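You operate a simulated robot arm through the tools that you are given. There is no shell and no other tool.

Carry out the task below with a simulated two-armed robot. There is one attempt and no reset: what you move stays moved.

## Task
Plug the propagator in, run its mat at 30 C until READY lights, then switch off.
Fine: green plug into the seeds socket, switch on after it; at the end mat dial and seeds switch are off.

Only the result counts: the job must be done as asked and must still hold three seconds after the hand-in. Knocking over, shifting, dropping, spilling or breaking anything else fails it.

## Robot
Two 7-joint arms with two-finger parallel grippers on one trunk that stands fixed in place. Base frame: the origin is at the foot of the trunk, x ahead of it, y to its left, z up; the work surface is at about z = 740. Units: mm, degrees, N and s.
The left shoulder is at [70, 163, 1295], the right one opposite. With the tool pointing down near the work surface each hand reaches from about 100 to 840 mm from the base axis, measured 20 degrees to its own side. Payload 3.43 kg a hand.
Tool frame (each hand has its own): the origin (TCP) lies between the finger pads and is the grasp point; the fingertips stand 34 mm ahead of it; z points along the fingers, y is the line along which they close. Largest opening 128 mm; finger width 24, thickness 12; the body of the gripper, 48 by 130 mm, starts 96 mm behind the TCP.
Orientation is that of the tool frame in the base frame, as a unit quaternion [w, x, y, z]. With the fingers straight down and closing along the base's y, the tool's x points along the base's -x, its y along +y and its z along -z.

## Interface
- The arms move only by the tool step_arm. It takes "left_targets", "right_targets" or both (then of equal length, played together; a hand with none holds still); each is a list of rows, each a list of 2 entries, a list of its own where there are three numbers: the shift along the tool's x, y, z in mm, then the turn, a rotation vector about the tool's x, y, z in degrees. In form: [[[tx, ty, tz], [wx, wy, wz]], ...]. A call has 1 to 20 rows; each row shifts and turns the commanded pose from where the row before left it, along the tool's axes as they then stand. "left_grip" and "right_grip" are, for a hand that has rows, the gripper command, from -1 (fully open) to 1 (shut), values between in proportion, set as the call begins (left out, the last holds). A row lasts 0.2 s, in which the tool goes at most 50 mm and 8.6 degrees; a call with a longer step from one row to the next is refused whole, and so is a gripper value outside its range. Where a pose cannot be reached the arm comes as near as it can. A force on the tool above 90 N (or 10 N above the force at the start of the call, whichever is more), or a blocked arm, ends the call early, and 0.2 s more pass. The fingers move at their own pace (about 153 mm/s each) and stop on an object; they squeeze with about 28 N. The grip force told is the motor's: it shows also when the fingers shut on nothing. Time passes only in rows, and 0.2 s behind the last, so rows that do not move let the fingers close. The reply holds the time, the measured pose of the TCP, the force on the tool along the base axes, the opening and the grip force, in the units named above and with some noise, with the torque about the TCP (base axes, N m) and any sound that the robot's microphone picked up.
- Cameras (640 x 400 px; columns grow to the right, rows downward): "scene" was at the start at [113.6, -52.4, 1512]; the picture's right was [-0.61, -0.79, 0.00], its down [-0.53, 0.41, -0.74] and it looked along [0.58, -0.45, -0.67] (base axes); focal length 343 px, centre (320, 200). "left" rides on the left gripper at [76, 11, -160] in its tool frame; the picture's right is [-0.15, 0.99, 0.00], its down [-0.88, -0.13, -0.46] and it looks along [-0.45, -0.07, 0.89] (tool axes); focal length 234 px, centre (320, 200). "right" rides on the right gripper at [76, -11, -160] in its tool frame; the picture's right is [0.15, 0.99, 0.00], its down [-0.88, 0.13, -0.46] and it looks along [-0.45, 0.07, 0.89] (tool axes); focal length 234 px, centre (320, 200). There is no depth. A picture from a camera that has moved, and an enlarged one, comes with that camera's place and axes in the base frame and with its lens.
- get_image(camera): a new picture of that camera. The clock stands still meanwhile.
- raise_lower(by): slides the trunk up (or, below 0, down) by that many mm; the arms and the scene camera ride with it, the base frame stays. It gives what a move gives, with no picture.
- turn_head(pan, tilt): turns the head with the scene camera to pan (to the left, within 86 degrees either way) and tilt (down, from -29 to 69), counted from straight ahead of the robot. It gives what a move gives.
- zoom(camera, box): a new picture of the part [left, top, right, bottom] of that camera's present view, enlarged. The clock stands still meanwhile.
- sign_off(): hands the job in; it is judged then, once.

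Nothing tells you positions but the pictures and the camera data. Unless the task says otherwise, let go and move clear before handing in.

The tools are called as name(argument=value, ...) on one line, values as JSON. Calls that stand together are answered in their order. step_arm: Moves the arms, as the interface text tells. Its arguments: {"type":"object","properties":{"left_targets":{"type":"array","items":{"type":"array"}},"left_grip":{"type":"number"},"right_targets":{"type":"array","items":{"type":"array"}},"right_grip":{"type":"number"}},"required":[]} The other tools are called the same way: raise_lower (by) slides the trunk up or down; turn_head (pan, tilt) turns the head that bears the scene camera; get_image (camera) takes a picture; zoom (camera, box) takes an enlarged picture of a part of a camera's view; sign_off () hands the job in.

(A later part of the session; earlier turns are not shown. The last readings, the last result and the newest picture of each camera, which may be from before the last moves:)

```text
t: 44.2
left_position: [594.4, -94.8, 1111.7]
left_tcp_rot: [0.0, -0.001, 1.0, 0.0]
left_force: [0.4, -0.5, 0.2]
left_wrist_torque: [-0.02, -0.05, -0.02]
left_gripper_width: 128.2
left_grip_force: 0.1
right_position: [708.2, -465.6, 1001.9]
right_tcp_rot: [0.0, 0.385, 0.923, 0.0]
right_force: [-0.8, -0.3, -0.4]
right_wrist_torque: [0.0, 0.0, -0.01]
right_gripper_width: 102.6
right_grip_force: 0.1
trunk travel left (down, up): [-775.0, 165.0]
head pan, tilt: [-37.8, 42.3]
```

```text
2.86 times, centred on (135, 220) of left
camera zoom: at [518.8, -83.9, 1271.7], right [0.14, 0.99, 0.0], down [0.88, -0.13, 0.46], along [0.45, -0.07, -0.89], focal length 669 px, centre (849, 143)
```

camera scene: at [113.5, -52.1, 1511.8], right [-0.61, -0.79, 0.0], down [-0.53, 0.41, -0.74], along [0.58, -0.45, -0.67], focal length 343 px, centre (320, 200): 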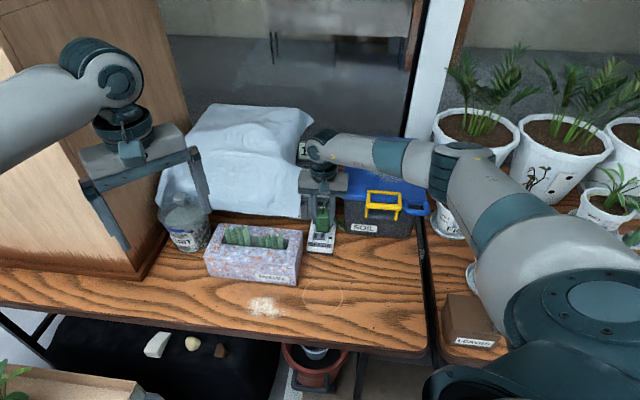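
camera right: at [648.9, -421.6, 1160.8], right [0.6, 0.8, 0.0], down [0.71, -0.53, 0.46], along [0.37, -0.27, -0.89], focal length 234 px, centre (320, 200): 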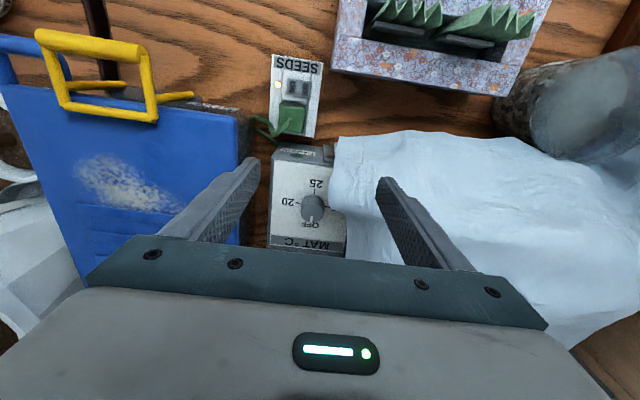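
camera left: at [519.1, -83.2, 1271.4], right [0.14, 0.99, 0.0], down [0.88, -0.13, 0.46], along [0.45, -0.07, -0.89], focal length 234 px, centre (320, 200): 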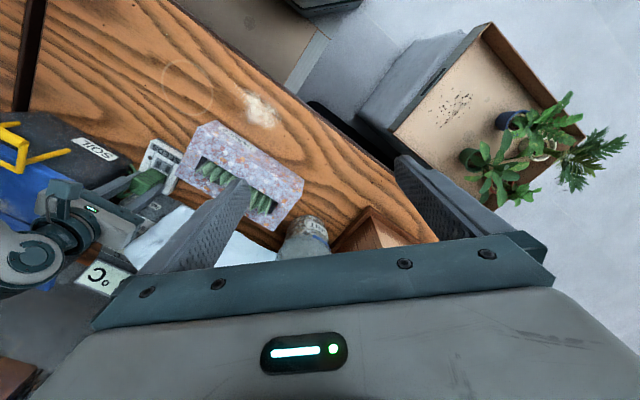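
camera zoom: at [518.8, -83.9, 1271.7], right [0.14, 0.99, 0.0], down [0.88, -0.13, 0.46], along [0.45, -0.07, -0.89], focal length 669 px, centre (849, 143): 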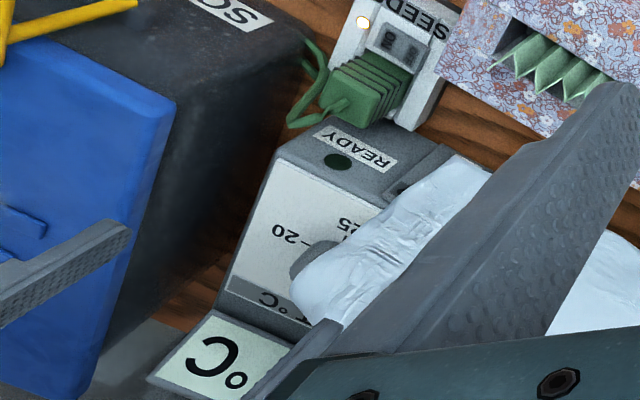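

The lamp is on, the dial is at about [775, -532], and the nearest fleece corner is about 48 mm from it at z of about 925. Before turning the dial I need the fleece's height around it, so I'll look at it from several cameras.

zoom(camera="scene", box=[180, 100, 320, 230])

zoom(camera="right", box=[320, 120, 500, 300])

step_arm(left_grip=1, left_targets=[[[0, 0, 0], [0, 0, 0]], [[0, 0, 0], [0, 0, 0]], [[0, 0, 0], [0, 0, 0]]])

get_image(camera="left")

```text
3.08 times, centred on (250, 165) of scene
camera zoom: at [113.2, -52.7, 1512.0], right [-0.61, -0.79, 0.0], down [-0.53, 0.41, -0.74], along [0.58, -0.45, -0.67], focal length 1056 px, centre (535, 308)
```

zoom: 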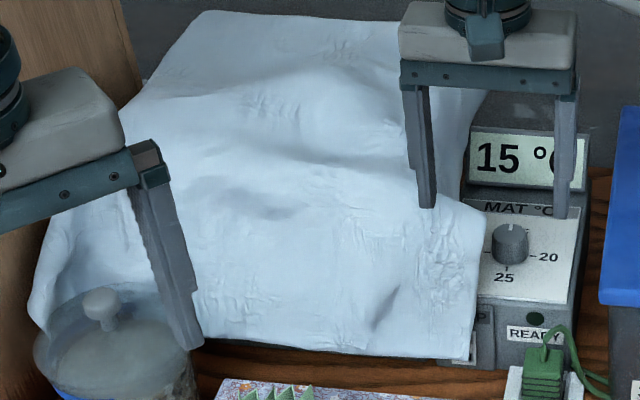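

```text
2.22 times, centred on (410, 210) of right
camera zoom: at [648.9, -421.6, 1160.8], right [0.6, 0.8, 0.0], down [0.71, -0.53, 0.46], along [0.37, -0.27, -0.89], focal length 520 px, centre (120, 178)
```

zoom: 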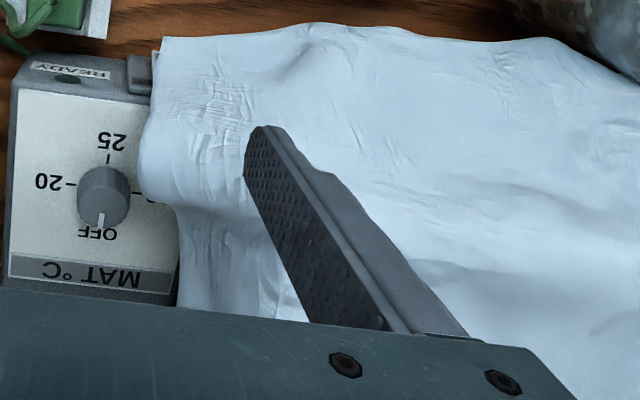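

```text
t: 45.0
left_position: [594.9, -94.8, 1111.8]
left_tcp_rot: [0.0, -0.001, 1.0, 0.0]
left_force: [0.2, 0.3, 0.0]
left_wrist_torque: [0.0, -0.02, 0.02]
left_gripper_width: 0.1
left_grip_force: 27.7
right_position: [707.8, -465.8, 1000.0]
right_tcp_rot: [0.0, 0.385, 0.923, 0.0]
right_force: [0.7, 0.4, 0.1]
right_wrist_torque: [-0.03, -0.01, 0.0]
right_gripper_width: 102.5
right_grip_force: 0.1
trunk travel left (down, up): [-775.0, 165.0]
head pan, tilt: [-37.8, 42.3]
```

```text
taken
camera left: at [519.4, -83.4, 1271.5], right [0.14, 0.99, 0.0], down [0.88, -0.13, 0.46], along [0.45, -0.07, -0.89], focal length 234 px, centre (320, 200)
```

left: 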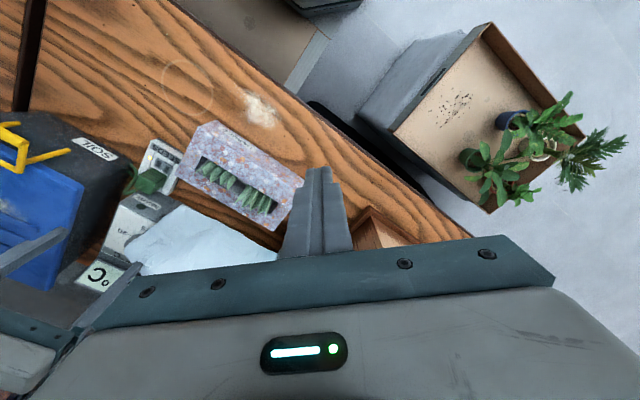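

I'll zoom the left camera on the fleece edge now that its fingers are out of the way.

zoom(camera="left", box=[70, 180, 290, 300])

zoom(camera="scene", box=[260, 150, 340, 210])

```text
2.91 times, centred on (180, 240) of left
camera zoom: at [519.4, -83.4, 1271.5], right [0.14, 0.99, 0.0], down [0.88, -0.13, 0.46], along [0.45, -0.07, -0.89], focal length 681 px, centre (727, 84)
```

zoom: 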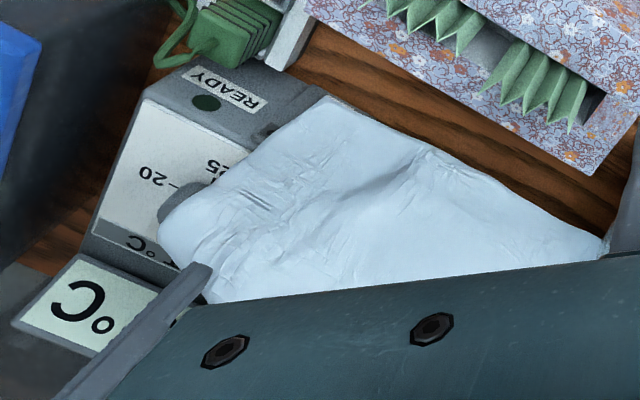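

```text
6.67 times, centred on (300, 180) of scene
camera zoom: at [113.8, -52.2, 1512.0], right [-0.61, -0.79, 0.0], down [-0.53, 0.41, -0.74], along [0.58, -0.45, -0.67], focal length 2288 px, centre (453, 333)
```

zoom: 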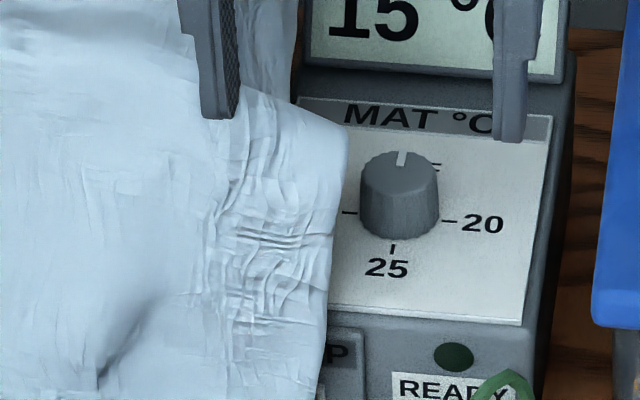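

The fleece top near the dial is about z 925 and at least 38 mm to its left, so turning with the fingers kept on the diagonals is safe. I'll turn the hand so it closes along base x, narrow it, and bring it over the dial.

step_arm(right_grip=0.06, right_targets=[[[0, 0, 0], [0, 0, -8.4375]], [[0, 0, 0], [0, 0, -8.4375]], [[0, 0, 0], [0, 0, -8.4375]], [[0, 0, 0], [0, 0, -8.4375]], [[0, 0, 0], [0, 0, -8.4375]], [[0, 0, 0], [0, 0, -8.4375]], [[0, 0, 0], [0, 0, -8.4375]], [[0, 0, 0], [0, 0, -8.4375]], [[0, 0, 0], [0, 0, -8.4375]], [[0, 0, 0], [0, 0, -8.4375]], [[0, 0, 0], [0, 0, -8.4375]], [[0, 0, 0], [0, 0, -8.4375]], [[0, 0, 0], [0, 0, -8.4375]], [[0, 0, 0], [0, 0, -8.4375]], [[0, 0, 0], [0, 0, -8.4375]], [[0, 0, 0], [0, 0, -8.4375]]])

get_image(camera="right")

get_image(camera="scene")

```text
t: 48.4
left_position: [593.9, -93.6, 1110.6]
left_tcp_rot: [0.001, 0.0, 1.0, 0.0]
left_force: [0.0, -0.4, 1.0]
left_wrist_torque: [0.02, 0.01, 0.0]
left_gripper_width: 0.0
left_grip_force: 27.3
right_position: [709.8, -465.4, 1021.9]
right_tcp_rot: [0.024, -0.112, 0.993, -0.025]
right_force: [0.7, -0.7, 0.2]
right_wrist_torque: [0.01, 0.01, 0.0]
right_gripper_width: 60.0
right_grip_force: 0.0
right hand out of reach, approached as far as the arm can: row 7, 8, 9, 10, 11, 12, 13, 14, 15, 16
trunk travel left (down, up): [-775.0, 165.0]
head pan, tilt: [-37.8, 42.3]
```

```text
taken
camera right: at [632.5, -486.7, 1179.9], right [-0.36, 0.93, -0.06], down [0.81, 0.34, 0.48], along [0.47, 0.12, -0.87], focal length 234 px, centre (320, 200)
```

right: 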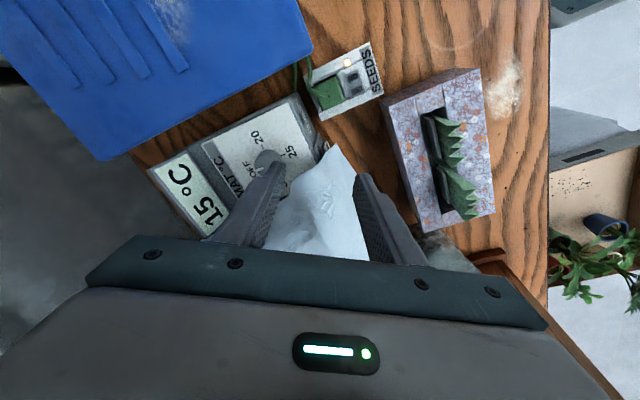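

```text
taken
camera scene: at [114.0, -52.5, 1511.9], right [-0.61, -0.79, 0.0], down [-0.53, 0.41, -0.74], along [0.58, -0.45, -0.67], focal length 343 px, centre (320, 200)
```

scene: 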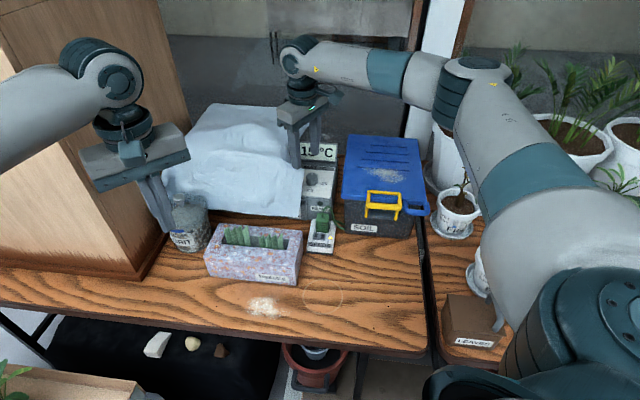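

The wrist can't turn further that way (limit near 58° past the previous yaw), so I'll turn the other way. I'll unwind first and check where the hand ends up.

step_arm(right_targets=[[[0, 0, 0], [0, 0, 8.5]], [[0, 0, 0], [0, 0, 8.5]], [[0, 0, 0], [0, 0, 8.5]], [[0, 0, 0], [0, 0, 8.5]], [[0, 0, 0], [0, 0, 8.5]], [[0, 0, 0], [0, 0, 8.5]], [[0, 0, 0], [0, 0, 8.5]], [[0, 0, 0], [0, 0, 8.5]], [[0, 0, 0], [0, 0, 8.5]], [[0, 0, 0], [0, 0, 8.5]]])

```text
t: 50.6
left_position: [594.1, -92.8, 1111.3]
left_tcp_rot: [0.0, -0.001, 1.0, 0.0]
left_force: [0.6, -0.4, -0.5]
left_wrist_torque: [0.0, -0.06, 0.01]
left_gripper_width: 0.1
left_grip_force: 27.6
right_position: [709.3, -464.5, 1022.6]
right_tcp_rot: [0.035, 0.59, 0.807, -0.003]
right_force: [-0.6, -0.8, 0.8]
right_wrist_torque: [-0.01, 0.01, 0.04]
right_gripper_width: 60.0
right_grip_force: 0.0
trunk travel left (down, up): [-775.0, 165.0]
head pan, tilt: [-37.8, 42.3]
```

The command follows the reached pose, so I can carry on from here. I'll level the slight tilt, turn to closing along base x, then go over the dial at a safe height.

step_arm(right_targets=[[[0, 0, 0], [2.09, 3.44, 0]], [[0, 0, 0], [0, 0, 6]], [[0, 0, 0], [0, 0, 6]], [[0, 0, 0], [0, 0, 6]], [[0, 0, 0], [0, 0, 0]]])

step_arm(right_targets=[[[-22, 22, 15], [0, 0, 0]], [[-22, 22, 15], [0, 0, 0]], [[-23, 22, 15], [0, 0, 0]], [[0, 0, 15], [0, 0, 0]], [[0, 0, 0], [0, 0, 0]]])

get_image(camera="right")

zoom(camera="scene", box=[270, 120, 360, 220])

```text
t: 51.8
left_position: [594.0, -93.2, 1111.7]
left_tcp_rot: [0.0, -0.001, 1.0, 0.0]
left_force: [0.7, -0.1, -0.1]
left_wrist_torque: [0.0, 0.01, 0.01]
left_gripper_width: 0.0
left_grip_force: 27.5
right_position: [711.2, -465.2, 1024.2]
right_tcp_rot: [-0.001, 0.709, 0.705, -0.001]
right_force: [0.7, 0.3, 0.4]
right_wrist_torque: [0.0, 0.03, 0.04]
right_gripper_width: 60.0
right_grip_force: 0.0
trunk travel left (down, up): [-775.0, 165.0]
head pan, tilt: [-37.8, 42.3]
```

```text
t: 53.0
left_position: [593.6, -94.6, 1111.5]
left_tcp_rot: [0.0, -0.001, 1.0, 0.0]
left_force: [0.6, -0.1, 0.8]
left_wrist_torque: [-0.01, -0.04, -0.01]
left_gripper_width: 0.0
left_grip_force: 28.0
right_position: [773.4, -530.3, 963.3]
right_tcp_rot: [0.0, 0.708, 0.707, 0.0]
right_force: [-0.1, -0.6, -0.3]
right_wrist_torque: [0.03, -0.01, 0.03]
right_gripper_width: 60.3
right_grip_force: 0.1
right hand out of reach, approached as far as the arm can: row 4
trunk travel left (down, up): [-775.0, 165.0]
head pan, tilt: [-37.8, 42.3]
```

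```text
taken
camera right: at [764.2, -457.5, 1122.4], right [0.99, 0.14, 0.0], down [0.13, -0.88, 0.46], along [0.07, -0.45, -0.89], focal length 234 px, centre (320, 200)
```

right: 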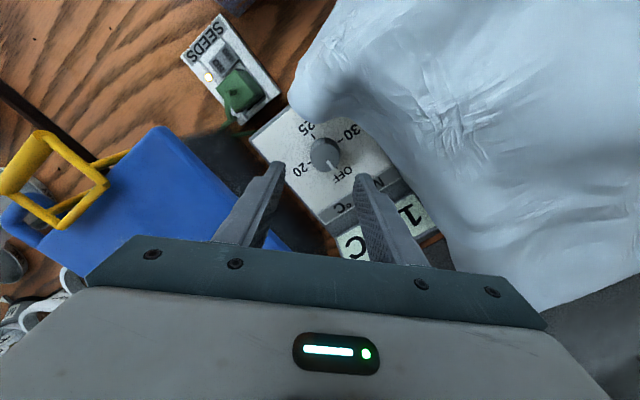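

```text
4.00 times, centred on (315, 170) of scene
camera zoom: at [113.3, -53.0, 1512.0], right [-0.61, -0.79, 0.0], down [-0.53, 0.41, -0.74], along [0.58, -0.45, -0.67], focal length 1373 px, centre (340, 320)
```

zoom: 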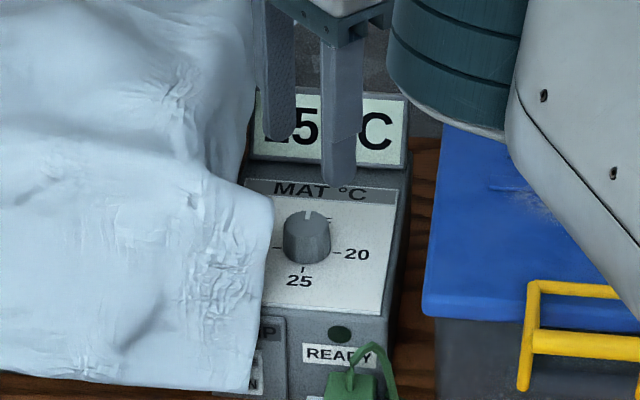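

The dial is just beyond reach at this height. Lowering the trunk would gain that reach, so I'll first look around the left arm to check it's clear to ride down.

turn_head(pan=25, tilt=40)

get_image(camera="scene")

turn_head(pan=-60, tilt=40)

get_image(camera="scene")

```text
t: 54.3
left_position: [595.5, -93.6, 1111.1]
left_tcp_rot: [0.0, 0.0, 1.0, -0.001]
left_force: [-0.4, -0.1, 0.3]
left_wrist_torque: [0.01, 0.0, -0.01]
left_gripper_width: 0.0
left_grip_force: 28.4
right_position: [772.1, -531.8, 962.7]
right_tcp_rot: [-0.001, 0.708, 0.706, 0.0]
right_force: [-1.0, 0.4, -0.5]
right_wrist_torque: [-0.01, 0.03, 0.01]
right_gripper_width: 60.3
right_grip_force: 0.2
trunk travel left (down, up): [-775.0, 165.0]
head pan, tilt: [25.0, 40.0]
```

```text
taken
camera scene: at [124.9, 34.7, 1515.3], right [0.42, -0.91, 0.0], down [-0.58, -0.27, -0.77], along [0.69, 0.32, -0.64], focal length 343 px, centre (320, 200)
```

scene: 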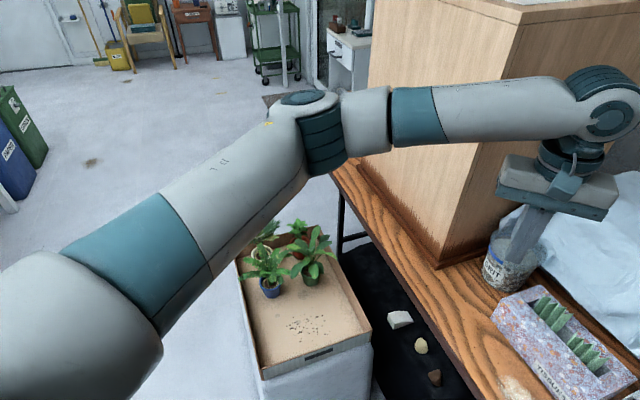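

```text
t: 55.9
left_position: [594.0, -93.2, 1111.0]
left_tcp_rot: [0.0, -0.001, 1.0, 0.0]
left_force: [0.0, -0.1, 0.3]
left_wrist_torque: [0.02, 0.01, -0.01]
left_gripper_width: 0.0
left_grip_force: 28.5
right_position: [774.8, -532.8, 961.6]
right_tcp_rot: [0.0, 0.709, 0.706, -0.001]
right_force: [0.8, 0.6, -0.5]
right_wrist_torque: [0.02, -0.01, -0.02]
right_gripper_width: 60.2
right_grip_force: 0.0
trunk travel left (down, up): [-775.0, 165.0]
head pan, tilt: [-60.0, 40.0]
```

```text
taken
camera scene: at [90.4, -74.8, 1515.3], right [-0.87, -0.5, 0.0], down [-0.32, 0.56, -0.77], along [0.38, -0.66, -0.64], focal length 343 px, centre (320, 200)
```

scene: 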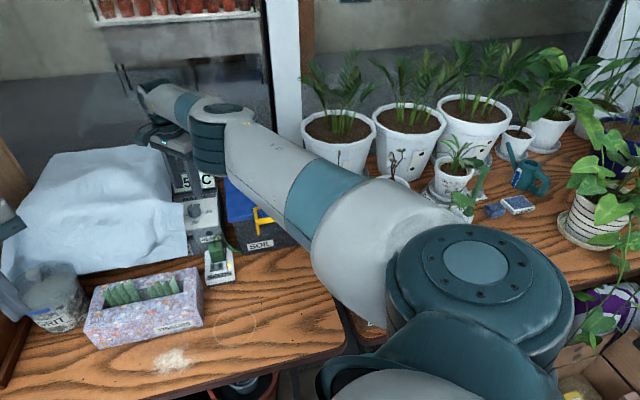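

Both arms have clear space below them: the cabinet, pots and boxes are off to the sides. I'll raise both hands first so they keep their heights, then lower the trunk 190 mm and face the scene camera back to the bench.

step_arm(left_targets=[[[0, 0, -20], [0, 0, 0]], [[0, 0, -25], [0, 0, 0]], [[0, 0, -25], [0, 0, 0]], [[0, 0, -25], [0, 0, 0]], [[0, 0, -25], [0, 0, 0]], [[0, 0, -25], [0, 0, 0]]], right_targets=[[[0, 0, -30], [0, 0, 0]], [[0, 0, -30], [0, 0, 0]], [[0, 0, -30], [0, 0, 0]], [[0, 0, -30], [0, 0, 0]], [[0, 0, -30], [0, 0, 0]], [[0, 0, -30], [0, 0, 0]]])

turn_head(pan=-37.8, tilt=42.3)

get_image(camera="scene")

```text
t: 57.3
left_position: [592.9, -91.9, 1257.5]
left_tcp_rot: [-0.001, -0.001, 1.0, 0.0]
left_force: [-0.6, 0.5, -1.0]
left_wrist_torque: [-0.03, -0.03, 0.0]
left_gripper_width: 0.1
left_grip_force: 27.7
right_position: [773.3, -530.1, 1145.5]
right_tcp_rot: [-0.001, 0.708, 0.706, -0.001]
right_force: [0.8, 0.4, -0.1]
right_wrist_torque: [0.02, -0.04, 0.0]
right_gripper_width: 60.1
right_grip_force: 0.1
trunk travel left (down, up): [-775.0, 165.0]
head pan, tilt: [-60.0, 40.0]
```

```text
t: 58.2
left_position: [592.2, -93.4, 1256.0]
left_tcp_rot: [0.0, -0.001, 1.0, 0.0]
left_force: [0.0, 1.3, -0.8]
left_wrist_torque: [0.05, -0.01, 0.02]
left_gripper_width: 0.0
left_grip_force: 27.7
right_position: [773.1, -531.2, 1143.4]
right_tcp_rot: [-0.001, 0.708, 0.706, 0.0]
right_force: [0.0, -0.2, -0.1]
right_wrist_torque: [-0.01, 0.01, 0.01]
right_gripper_width: 60.2
right_grip_force: 0.0
trunk travel left (down, up): [-775.0, 165.0]
head pan, tilt: [-37.8, 42.3]
```

```text
taken
camera scene: at [114.0, -52.8, 1511.9], right [-0.61, -0.79, 0.0], down [-0.53, 0.41, -0.74], along [0.58, -0.45, -0.67], focal length 343 px, centre (320, 200)
```

scene: 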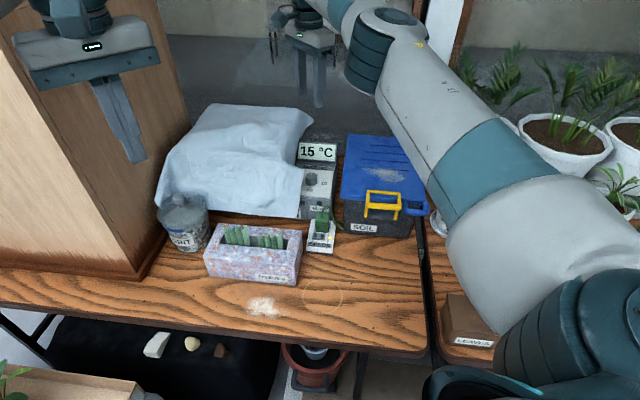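

Both hands are high and clear. I'll lower the trunk in two stages, checking forces.

raise_lower(by=-100)

get_image(camera="scene")

```text
t: 59.5
left_position: [592.9, -93.7, 1155.8]
left_tcp_rot: [0.0, 0.0, 1.0, 0.0]
left_force: [0.4, 0.2, -0.1]
left_wrist_torque: [0.02, -0.03, -0.01]
left_gripper_width: 0.0
left_grip_force: 28.0
right_position: [772.5, -530.1, 1044.2]
right_tcp_rot: [-0.001, 0.708, 0.706, 0.0]
right_force: [-0.3, 1.1, 0.5]
right_wrist_torque: [0.01, 0.03, -0.02]
right_gripper_width: 60.1
right_grip_force: 0.1
trunk travel left (down, up): [-675.0, 265.0]
head pan, tilt: [-37.8, 42.3]
```

```text
taken
camera scene: at [113.2, -52.2, 1412.0], right [-0.61, -0.79, 0.0], down [-0.53, 0.41, -0.74], along [0.58, -0.45, -0.67], focal length 343 px, centre (320, 200)
```

scene: 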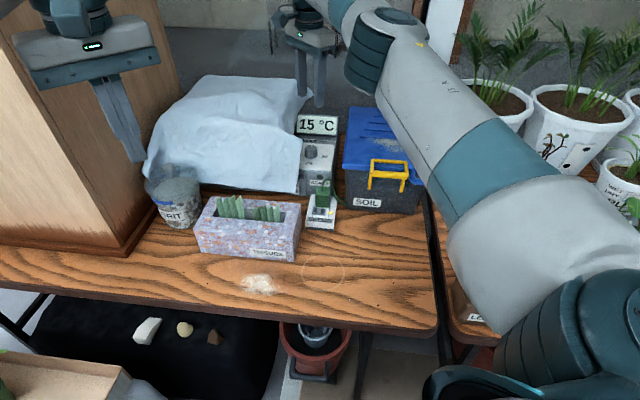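

All clear so far; I'll take the second stage.

raise_lower(by=-85)

get_image(camera="scene")

zoom(camera="scene", box=[270, 50, 360, 190])

zoom(camera="right", box=[250, 90, 400, 240])

```text
t: 60.7
left_position: [593.4, -93.9, 1071.2]
left_tcp_rot: [0.0, -0.002, 1.0, 0.0]
left_force: [-0.1, 0.2, -0.1]
left_wrist_torque: [-0.01, 0.0, -0.02]
left_gripper_width: 0.1
left_grip_force: 27.6
right_position: [772.1, -530.7, 959.0]
right_tcp_rot: [-0.001, 0.708, 0.706, 0.0]
right_force: [-0.1, 0.5, -0.1]
right_wrist_torque: [0.03, -0.01, 0.0]
right_gripper_width: 60.2
right_grip_force: 0.1
trunk travel left (down, up): [-590.0, 350.0]
head pan, tilt: [-37.8, 42.3]
```

```text
taken
camera scene: at [113.2, -52.2, 1327.0], right [-0.61, -0.79, 0.0], down [-0.53, 0.41, -0.74], along [0.58, -0.45, -0.67], focal length 343 px, centre (320, 200)
```

scene: 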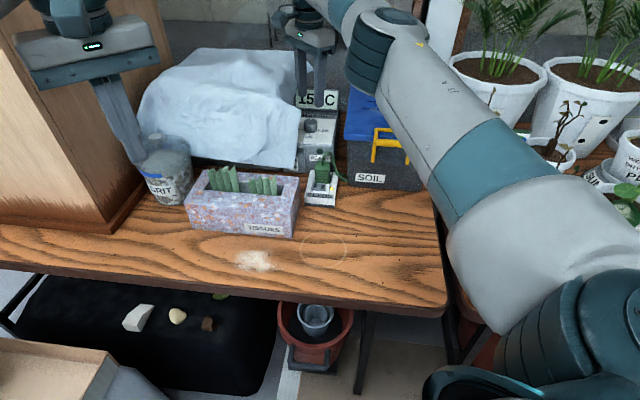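

```text
2.86 times, centred on (315, 120) of scene
camera zoom: at [113.2, -52.2, 1327.0], right [-0.61, -0.79, 0.0], down [-0.53, 0.41, -0.74], along [0.58, -0.45, -0.67], focal length 981 px, centre (334, 429)
```

zoom: 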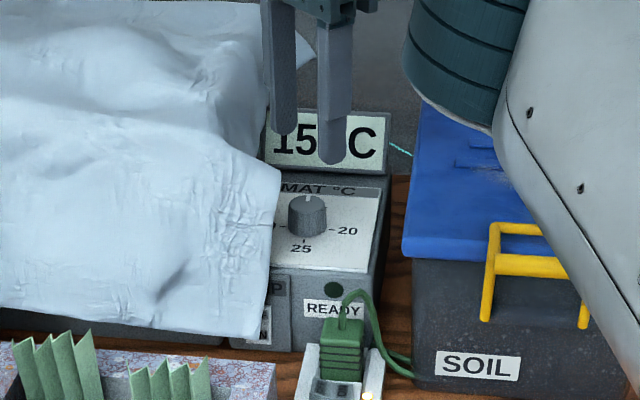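

```text
2.67 times, centred on (325, 165) of right
camera zoom: at [763.9, -455.9, 1119.0], right [0.99, 0.14, 0.0], down [0.13, -0.88, 0.46], along [0.06, -0.45, -0.89], focal length 624 px, centre (307, 293)
```

zoom: 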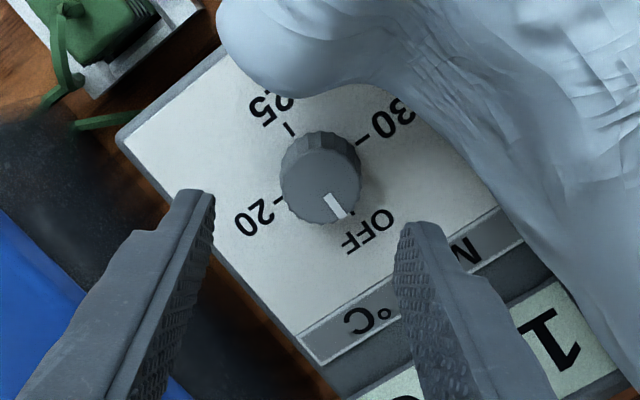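

The dial is clearly visible: pointer at OFF, with 20, 25 and 30 at quarter turns, centred near [779, -531]. I'll shift 6.5 mm and lower around it.

step_arm(right_targets=[[[0, 6.5, 0], [0, 0, 0]], [[0, 0, 15], [0, 0, 0]], [[0, 0, 15], [0, 0, 0]], [[0, 0, 15], [0, 0, 0]], [[0, 0, 10], [0, 0, 0]], [[0, 0, 0], [0, 0, 0]]])

zoom(camera="right", box=[250, 90, 400, 240])

zoom(camera="scene", box=[285, 80, 345, 160])

get_image(camera="left")

```text
t: 62.1
left_position: [594.2, -93.3, 1070.3]
left_tcp_rot: [0.0, 0.0, 1.0, 0.0]
left_force: [0.2, -0.4, 0.3]
left_wrist_torque: [-0.03, -0.01, 0.04]
left_gripper_width: 0.1
left_grip_force: 28.1
right_position: [773.8, -528.5, 903.3]
right_tcp_rot: [-0.001, 0.709, 0.706, 0.0]
right_force: [0.2, 0.5, 0.1]
right_wrist_torque: [-0.02, 0.03, -0.02]
right_gripper_width: 60.3
right_grip_force: 0.0
right hand out of reach, approached as far as the arm can: row 1
trunk travel left (down, up): [-590.0, 350.0]
head pan, tilt: [-37.8, 42.3]
```

```text
2.67 times, centred on (325, 165) of right
camera zoom: at [765.6, -453.3, 1063.0], right [0.99, 0.14, 0.0], down [0.13, -0.88, 0.46], along [0.06, -0.45, -0.89], focal length 624 px, centre (307, 293)
```

zoom: 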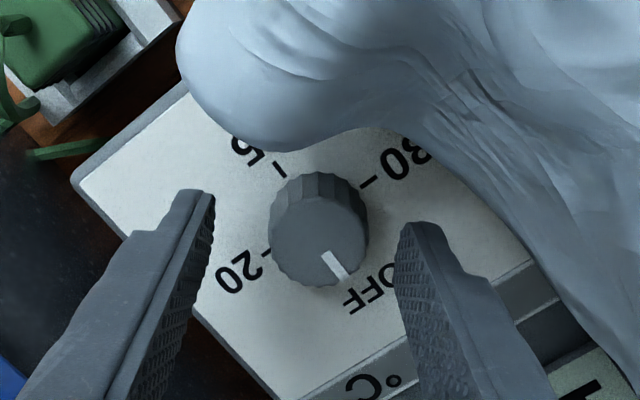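

```text
5.00 times, centred on (315, 120) of scene
camera zoom: at [113.6, -52.1, 1327.0], right [-0.61, -0.79, 0.0], down [-0.53, 0.41, -0.74], along [0.58, -0.45, -0.67], focal length 1716 px, centre (345, 600)
```

zoom: 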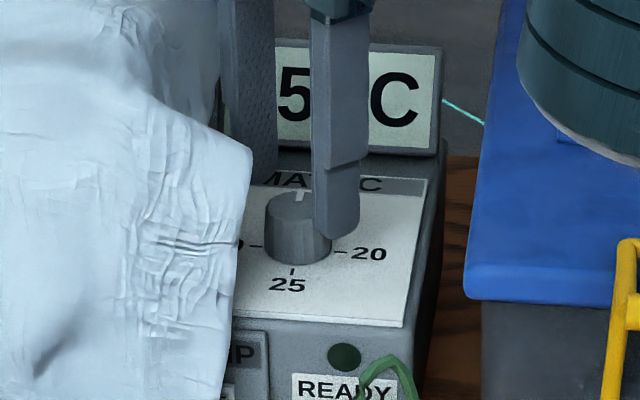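

```text
taken
camera left: at [518.4, -82.8, 1231.4], right [0.14, 0.99, 0.0], down [0.88, -0.13, 0.46], along [0.45, -0.07, -0.89], focal length 234 px, centre (320, 200)
```

left: 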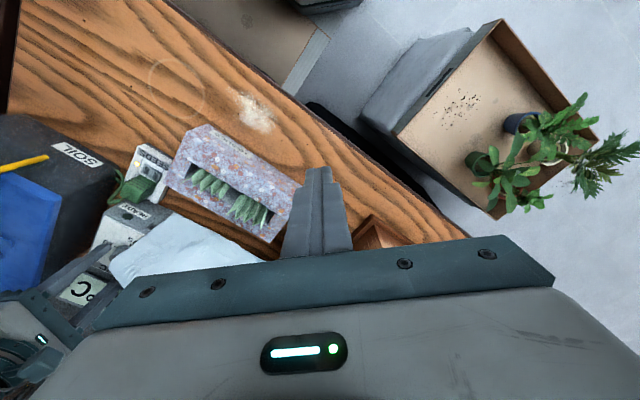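

The dial measures at [779, -530.5] and the hand is about 5 mm short. It should be reachable lower down, so I'll correct and descend to grip height.

step_arm(right_targets=[[[0, 0, 6], [0, 0, 0]], [[-2, 5, 0], [0, 0, 0]], [[0, 0, 0], [0, 0, 0]]])

zoom(camera="right", box=[250, 90, 400, 240])

```text
t: 62.9
left_position: [594.4, -93.8, 1070.8]
left_tcp_rot: [0.0, 0.0, 1.0, 0.001]
left_force: [-0.9, 0.7, -0.1]
left_wrist_torque: [0.04, 0.03, -0.01]
left_gripper_width: 0.2
left_grip_force: 28.1
right_position: [778.3, -532.2, 896.5]
right_tcp_rot: [-0.001, 0.708, 0.706, 0.0]
right_force: [-0.1, -0.6, -1.3]
right_wrist_torque: [0.0, -0.01, 0.02]
right_gripper_width: 60.0
right_grip_force: 0.1
trunk travel left (down, up): [-590.0, 350.0]
head pan, tilt: [-37.8, 42.3]
```

```text
2.67 times, centred on (325, 165) of right
camera zoom: at [770.1, -457.2, 1057.1], right [0.99, 0.14, 0.0], down [0.13, -0.88, 0.46], along [0.06, -0.45, -0.89], focal length 624 px, centre (307, 293)
```

zoom: 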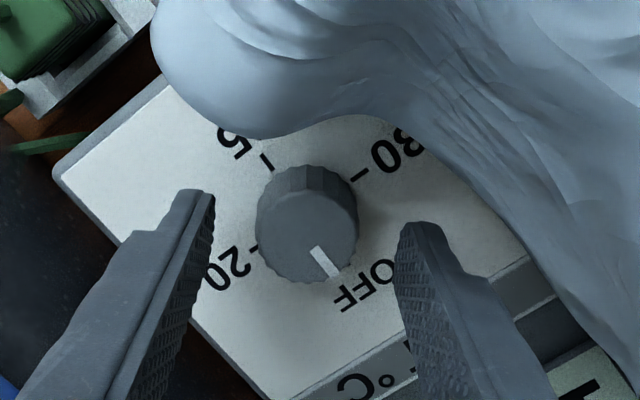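

The fingers straddle the knob symmetrically. I'll lower 10 mm, close on it, and turn a first 20° clockwise to check that it follows.

step_arm(right_targets=[[[0, 0, 5], [0, 0, 0]], [[0, 0, 5], [0, 0, 0]], [[0, 0, 0], [0, 0, 0]]])

step_arm(right_grip=1, right_targets=[[[0, 0, 0], [0, 0, 0]], [[0, 0, 0], [0, 0, 0]], [[0, 0, 0], [0, 0, 0]]])

zoom(camera="right", box=[250, 90, 400, 240])

```text
t: 63.7
left_position: [592.9, -92.7, 1069.3]
left_tcp_rot: [0.0, -0.001, 1.0, -0.001]
left_force: [-0.6, -0.3, -0.7]
left_wrist_torque: [0.01, -0.02, -0.02]
left_gripper_width: 0.0
left_grip_force: 28.3
right_position: [779.2, -529.8, 886.9]
right_tcp_rot: [0.0, 0.708, 0.706, 0.0]
right_force: [0.6, -0.5, -0.1]
right_wrist_torque: [0.05, -0.01, 0.04]
right_gripper_width: 60.4
right_grip_force: 0.1
trunk travel left (down, up): [-590.0, 350.0]
head pan, tilt: [-37.8, 42.3]
```

```text
t: 64.5
left_position: [592.0, -93.6, 1071.9]
left_tcp_rot: [0.0, -0.001, 1.0, 0.0]
left_force: [0.2, -0.4, -0.6]
left_wrist_torque: [0.03, -0.01, 0.0]
left_gripper_width: 0.0
left_grip_force: 27.8
right_position: [779.1, -530.8, 888.4]
right_tcp_rot: [-0.001, 0.708, 0.707, -0.001]
right_force: [-1.5, 0.1, -0.8]
right_wrist_torque: [0.05, 0.11, 0.0]
right_gripper_width: 34.3
right_grip_force: 45.1
trunk travel left (down, up): [-590.0, 350.0]
head pan, tilt: [-37.8, 42.3]
```

```text
2.67 times, centred on (325, 165) of right
camera zoom: at [770.6, -456.3, 1047.4], right [0.99, 0.14, 0.0], down [0.13, -0.88, 0.46], along [0.06, -0.45, -0.89], focal length 624 px, centre (307, 293)
```

zoom: 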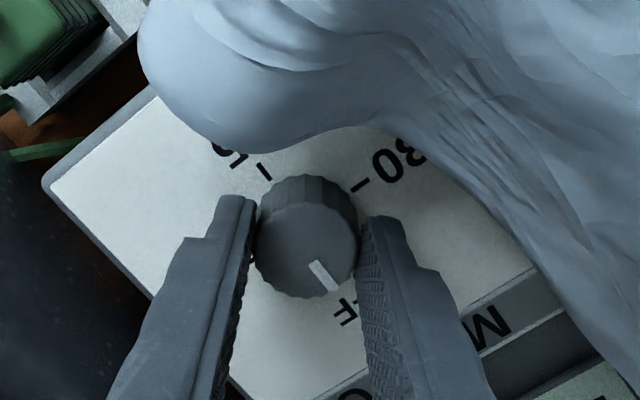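

The knob is gripped (34.3 mm). I'll turn 25° and check that the pointer moves with the hand.

step_arm(right_targets=[[[0, 0, 0], [0, 0, 5]], [[0, 0, 0], [0, 0, 5]], [[0, 0, 0], [0, 0, 5]], [[0, 0, 0], [0, 0, 5]], [[0, 0, 0], [0, 0, 5]], [[0, 0, 0], [0, 0, 0]]])

zoom(camera="right", box=[250, 90, 400, 240])

zoom(camera="scene", box=[285, 80, 345, 160])

```text
t: 65.9
left_position: [593.6, -92.7, 1070.0]
left_tcp_rot: [-0.001, -0.001, 1.0, 0.0]
left_force: [-0.5, 0.0, 0.0]
left_wrist_torque: [-0.03, -0.04, 0.0]
left_gripper_width: 0.0
left_grip_force: 28.4
right_position: [780.7, -531.3, 888.7]
right_tcp_rot: [-0.001, 0.844, 0.536, -0.001]
right_force: [2.2, 0.9, -5.0]
right_wrist_torque: [0.33, -0.36, -0.01]
right_gripper_width: 34.2
right_grip_force: 45.1
trunk travel left (down, up): [-590.0, 350.0]
head pan, tilt: [-37.8, 42.3]
```

```text
2.67 times, centred on (325, 165) of right
camera zoom: at [804.6, -459.1, 1047.4], right [0.96, -0.29, 0.0], down [-0.26, -0.85, 0.46], along [-0.13, -0.44, -0.89], focal length 624 px, centre (307, 293)
```

zoom: 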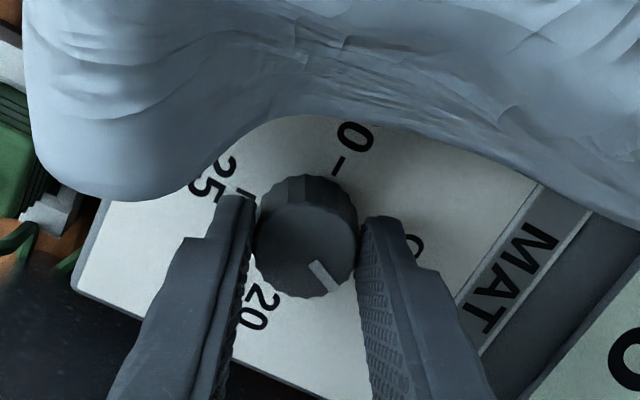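

```text
5.00 times, centred on (315, 120) of scene
camera zoom: at [114.5, -52.7, 1326.8], right [-0.61, -0.79, 0.0], down [-0.53, 0.41, -0.74], along [0.58, -0.45, -0.67], focal length 1716 px, centre (345, 600)
```

zoom: 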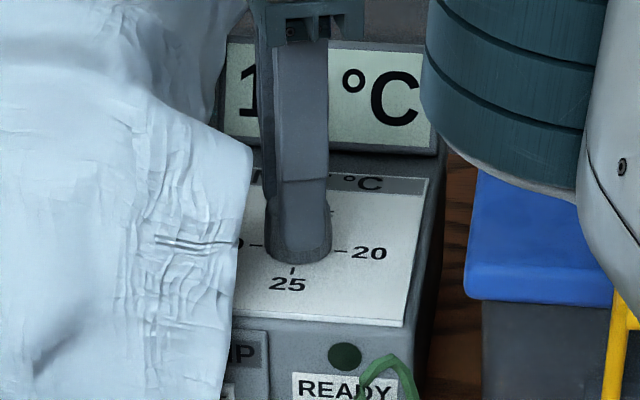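

The pointer follows exactly, now between OFF and 20. The forward finger will pass about 9 mm from the fleece corner, so I'll go 25° more and look again.

step_arm(right_targets=[[[0, 0, 0], [0, 0, 5]], [[0, 0, 0], [0, 0, 5]], [[0, 0, 0], [0, 0, 5]], [[0, 0, 0], [0, 0, 5]], [[0, 0, 0], [0, 0, 5]], [[0, 0, 0], [0, 0, 0]]])

get_image(camera="right")

zoom(camera="scene", box=[270, 60, 370, 170])

zoom(camera="left", box=[30, 180, 180, 300])

```text
t: 67.3
left_position: [595.2, -93.5, 1071.0]
left_tcp_rot: [-0.001, -0.001, 1.0, 0.0]
left_force: [-0.2, -0.5, 0.5]
left_wrist_torque: [-0.03, -0.01, 0.02]
left_gripper_width: 0.0
left_grip_force: 28.0
right_position: [781.6, -531.6, 887.2]
right_tcp_rot: [0.0, 0.94, 0.34, -0.002]
right_force: [10.2, -2.4, -0.2]
right_wrist_torque: [-0.04, -0.59, 0.06]
right_gripper_width: 34.1
right_grip_force: 44.9
trunk travel left (down, up): [-590.0, 350.0]
head pan, tilt: [-37.8, 42.3]
```

```text
taken
camera right: at [834.1, -475.8, 1047.4], right [0.75, -0.67, 0.0], down [-0.59, -0.66, 0.46], along [-0.3, -0.34, -0.89], focal length 234 px, centre (320, 200)
```

right: 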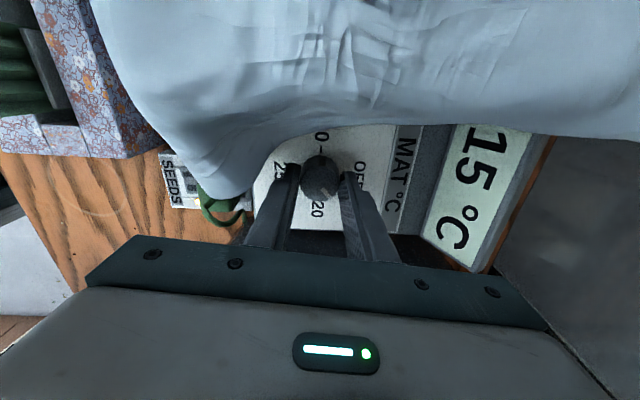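

```text
3.64 times, centred on (320, 115) of scene
camera zoom: at [115.0, -52.7, 1326.8], right [-0.61, -0.79, 0.0], down [-0.53, 0.41, -0.74], along [0.58, -0.45, -0.67], focal length 1248 px, centre (320, 509)
```

zoom: 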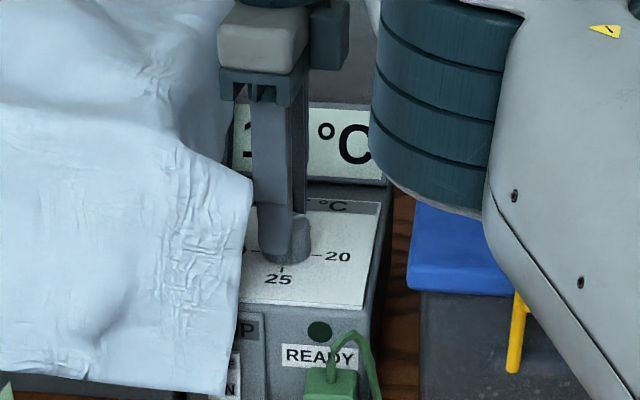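

```text
3.33 times, centred on (105, 240) of left
camera zoom: at [519.7, -83.5, 1230.7], right [0.14, 0.99, 0.0], down [0.88, -0.13, 0.45], along [0.45, -0.07, -0.89], focal length 781 px, centre (1037, 67)
```

zoom: 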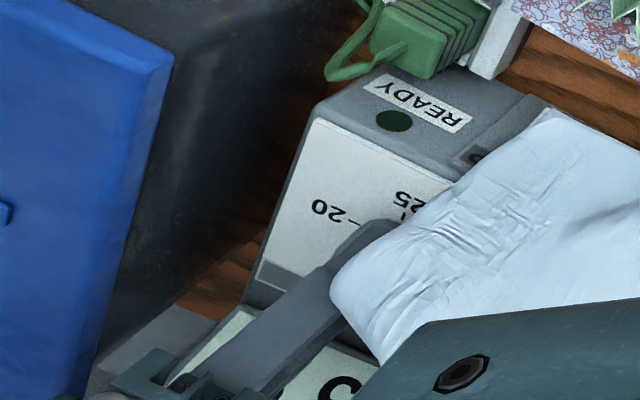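

Clearances look as planned, with a 10 N side pull from a slight off-axis grip. I'll ease that by 1.5 mm and finish the quarter turn to 20.

step_arm(right_targets=[[[1.1, 0.9, 0], [0, 0, 0]], [[0, 0, 0], [0, 0, 5]], [[0, 0, 0], [0, 0, 5]], [[0, 0, 0], [0, 0, 5]], [[0, 0, 0], [0, 0, 5]], [[0, 0, 0], [0, 0, 5]], [[0, 0, 0], [0, 0, 5]], [[0, 0, 0], [0, 0, 5]], [[0, 0, 0], [0, 0, 5]], [[0, 0, 0], [0, 0, 0]]])

get_image(camera="right")

zoom(camera="scene", box=[270, 60, 370, 170])

```text
t: 69.5
left_position: [594.3, -94.3, 1069.7]
left_tcp_rot: [-0.001, -0.001, 1.0, 0.001]
left_force: [-0.8, 0.0, 0.0]
left_wrist_torque: [0.02, 0.01, -0.01]
left_gripper_width: 0.0
left_grip_force: 28.5
right_position: [780.9, -533.2, 887.1]
right_tcp_rot: [0.001, 1.0, -0.003, 0.001]
right_force: [21.9, -22.8, 16.9]
right_wrist_torque: [-0.93, 0.23, 0.05]
right_gripper_width: 34.0
right_grip_force: 44.6
trunk travel left (down, up): [-590.0, 350.0]
head pan, tilt: [-37.8, 42.3]
```

```text
taken
camera right: at [858.8, -523.1, 1047.5], right [0.14, -0.99, 0.0], down [-0.88, -0.12, 0.45], along [-0.45, -0.07, -0.89], focal length 234 px, centre (320, 200)
```

right: 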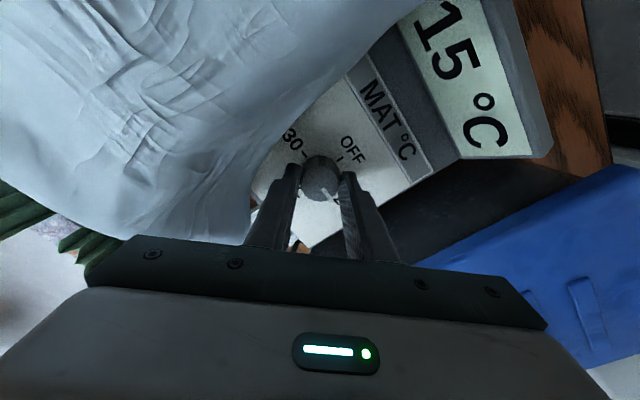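

```text
3.64 times, centred on (320, 115) of scene
camera zoom: at [114.4, -53.9, 1326.9], right [-0.61, -0.79, 0.0], down [-0.53, 0.41, -0.74], along [0.58, -0.45, -0.67], focal length 1248 px, centre (320, 509)
```

zoom: 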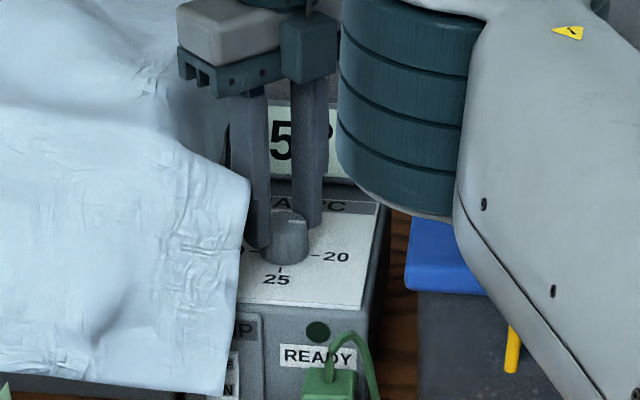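

The knob should be at 20 now, with some strain from the off-axis grip. I'll open just enough to release, lift off, and check.

step_arm(right_grip=0.36, right_targets=[[[0, 0, 0], [0, 0, 0]], [[0, 0, 0], [0, 0, 0]]])

get_image(camera="right")

zoom(camera="right", box=[250, 100, 400, 240])

zoom(camera="scene", box=[270, 60, 370, 170])

```text
t: 70.1
left_position: [593.6, -92.8, 1071.5]
left_tcp_rot: [0.0, -0.001, 1.0, 0.0]
left_force: [0.1, 0.5, -0.5]
left_wrist_torque: [0.0, -0.04, -0.02]
left_gripper_width: 0.4
left_grip_force: 27.8
right_position: [781.4, -529.8, 887.2]
right_tcp_rot: [0.0, 1.0, -0.001, 0.0]
right_force: [0.8, -2.5, -2.1]
right_wrist_torque: [-0.02, 0.03, 0.0]
right_gripper_width: 42.5
right_grip_force: 0.8
trunk travel left (down, up): [-590.0, 350.0]
head pan, tilt: [-37.8, 42.3]
```

```text
taken
camera right: at [858.6, -519.6, 1046.7], right [0.14, -0.99, 0.0], down [-0.88, -0.13, 0.46], along [-0.45, -0.06, -0.89], focal length 234 px, centre (320, 200)
```

right: 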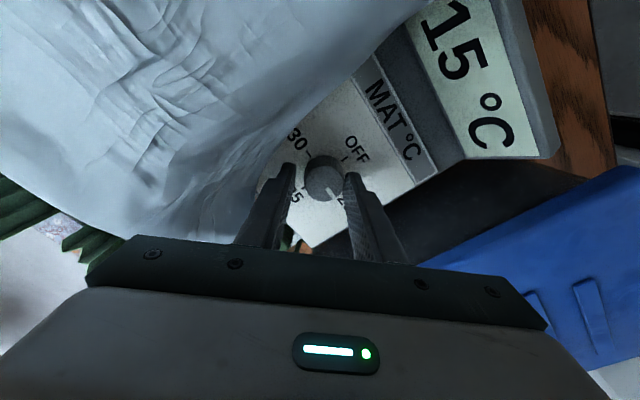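

```text
2.86 times, centred on (325, 170) of right
camera zoom: at [858.6, -519.6, 1046.7], right [0.14, -0.99, 0.0], down [-0.88, -0.13, 0.46], along [-0.45, -0.06, -0.89], focal length 669 px, centre (306, 286)
```

zoom: 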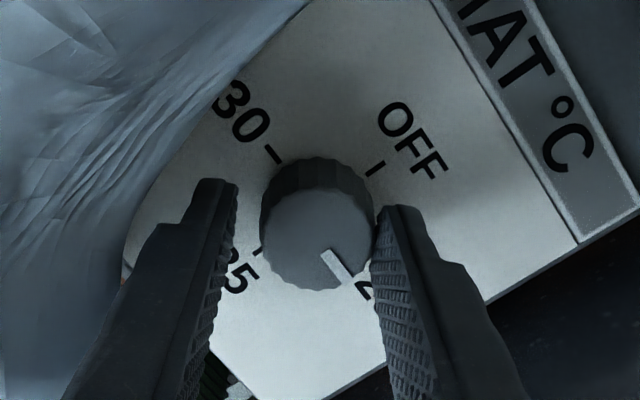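

```text
3.64 times, centred on (320, 115) of scene
camera zoom: at [113.5, -52.2, 1326.9], right [-0.61, -0.79, 0.0], down [-0.53, 0.41, -0.74], along [0.58, -0.45, -0.67], focal length 1248 px, centre (320, 509)
```

zoom: 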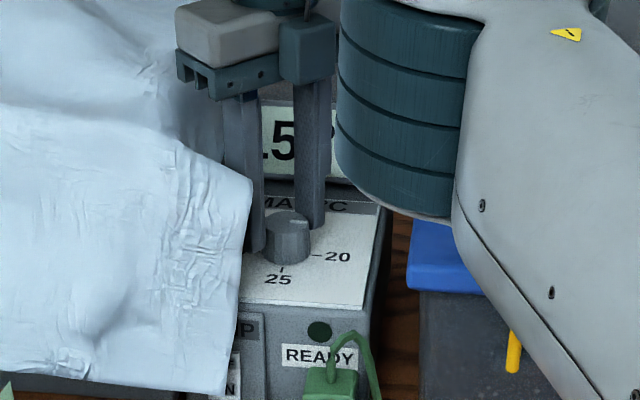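

The pointer is at 20, the fleece hasn't moved, and the true knob centre works out at about [779, -533]. I'll lift off, shut, re-centre, and turn back 90° for a second bite.

step_arm(right_targets=[[[0, 2, -5], [0, 0, 0]], [[0, 0, -15], [0, 0, 0]], [[0, 0, -20], [0, 0, 0]], [[-2.2, 1, 0], [0, 0, 0]]])

step_arm(right_grip=1, right_targets=[[[0, 0, 0], [0, 0, 0]], [[0, 0, 0], [0, 0, 0]], [[0, 0, 0], [0, 0, -8.2]], [[0, 0, 0], [0, 0, -8.2]], [[0, 0, 0], [0, 0, -8.2]], [[0, 0, 0], [0, 0, -8.2]], [[0, 0, 0], [0, 0, -8.2]], [[0, 0, 0], [0, 0, -8.2]], [[0, 0, 0], [0, 0, -8.2]], [[0, 0, 0], [0, 0, -8.2]], [[0, 0, 0], [0, 0, -8.2]], [[0, 0, 0], [0, 0, -8.2]], [[0, 0, 0], [0, 0, -8.2]], [[0, 0, 0], [0, 0, 0]]])

step_arm(right_grip=0.2, right_targets=[[[0, 0, 0], [0, 0, 0]], [[0, 0, 0], [0, 0, 0]]])

zoom(camera="right", box=[250, 90, 400, 240])

zoom(camera="scene", box=[270, 60, 370, 170])

```text
t: 71.1
left_position: [594.1, -93.4, 1071.1]
left_tcp_rot: [-0.001, -0.001, 1.0, 0.0]
left_force: [0.4, 0.0, 0.4]
left_wrist_torque: [-0.04, 0.02, -0.01]
left_gripper_width: 0.0
left_grip_force: 28.5
right_position: [776.2, -530.9, 927.9]
right_tcp_rot: [-0.001, 1.0, -0.002, -0.002]
right_force: [0.2, -0.1, -0.9]
right_wrist_torque: [-0.03, 0.03, -0.02]
right_gripper_width: 40.8
right_grip_force: 0.1
right hand out of reach, approached as far as the arm can: row 2
trunk travel left (down, up): [-590.0, 350.0]
head pan, tilt: [-37.8, 42.3]
```

```text
t: 74.1
left_position: [593.1, -94.0, 1070.7]
left_tcp_rot: [0.0, -0.001, 1.0, 0.0]
left_force: [-0.2, -0.1, 0.4]
left_wrist_torque: [0.02, 0.01, 0.0]
left_gripper_width: 0.0
left_grip_force: 28.5
right_position: [776.3, -533.4, 927.2]
right_tcp_rot: [0.0, 0.707, 0.708, 0.0]
right_force: [0.7, 0.1, 0.6]
right_wrist_torque: [0.01, 0.01, -0.02]
right_gripper_width: 0.0
right_grip_force: 27.8
trunk travel left (down, up): [-590.0, 350.0]
head pan, tilt: [-37.8, 42.3]
```

```text
t: 74.7
left_position: [592.8, -93.9, 1070.5]
left_tcp_rot: [0.001, -0.001, 1.0, 0.0]
left_force: [-0.3, 0.2, 0.1]
left_wrist_torque: [-0.02, 0.0, 0.01]
left_gripper_width: 0.1
left_grip_force: 28.1
right_position: [776.2, -533.1, 928.0]
right_tcp_rot: [-0.001, 0.706, 0.708, 0.0]
right_force: [0.4, 0.4, -0.6]
right_wrist_torque: [0.02, 0.02, 0.01]
right_gripper_width: 51.2
right_grip_force: 0.1
trunk travel left (down, up): [-590.0, 350.0]
head pan, tilt: [-37.8, 42.3]
```

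```text
2.67 times, centred on (325, 165) of right
camera zoom: at [767.0, -458.6, 1087.4], right [0.99, 0.15, 0.0], down [0.13, -0.88, 0.46], along [0.07, -0.45, -0.89], focal length 624 px, centre (307, 293)
```

zoom: 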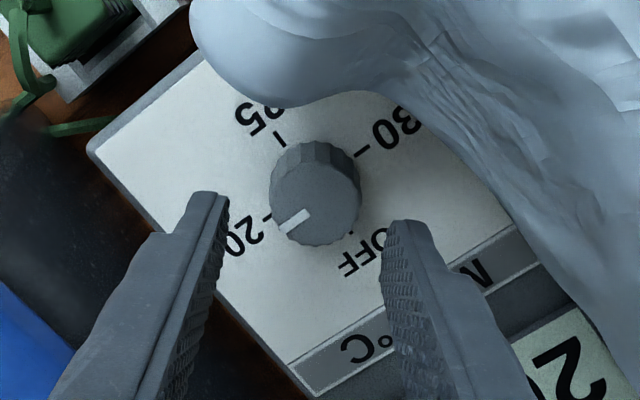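

```text
3.64 times, centred on (320, 115) of scene
camera zoom: at [113.6, -52.3, 1326.9], right [-0.61, -0.79, 0.0], down [-0.53, 0.41, -0.74], along [0.58, -0.45, -0.67], focal length 1248 px, centre (320, 509)
```

zoom: 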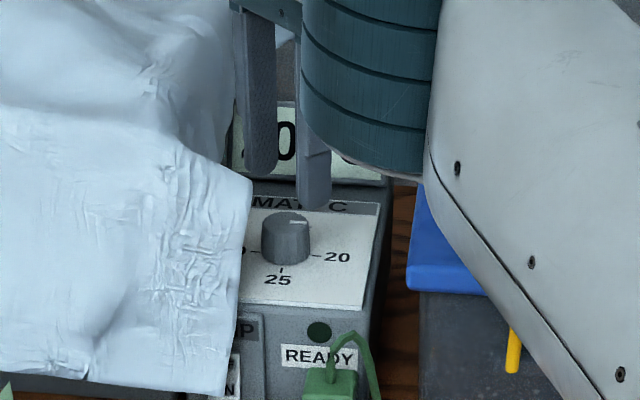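

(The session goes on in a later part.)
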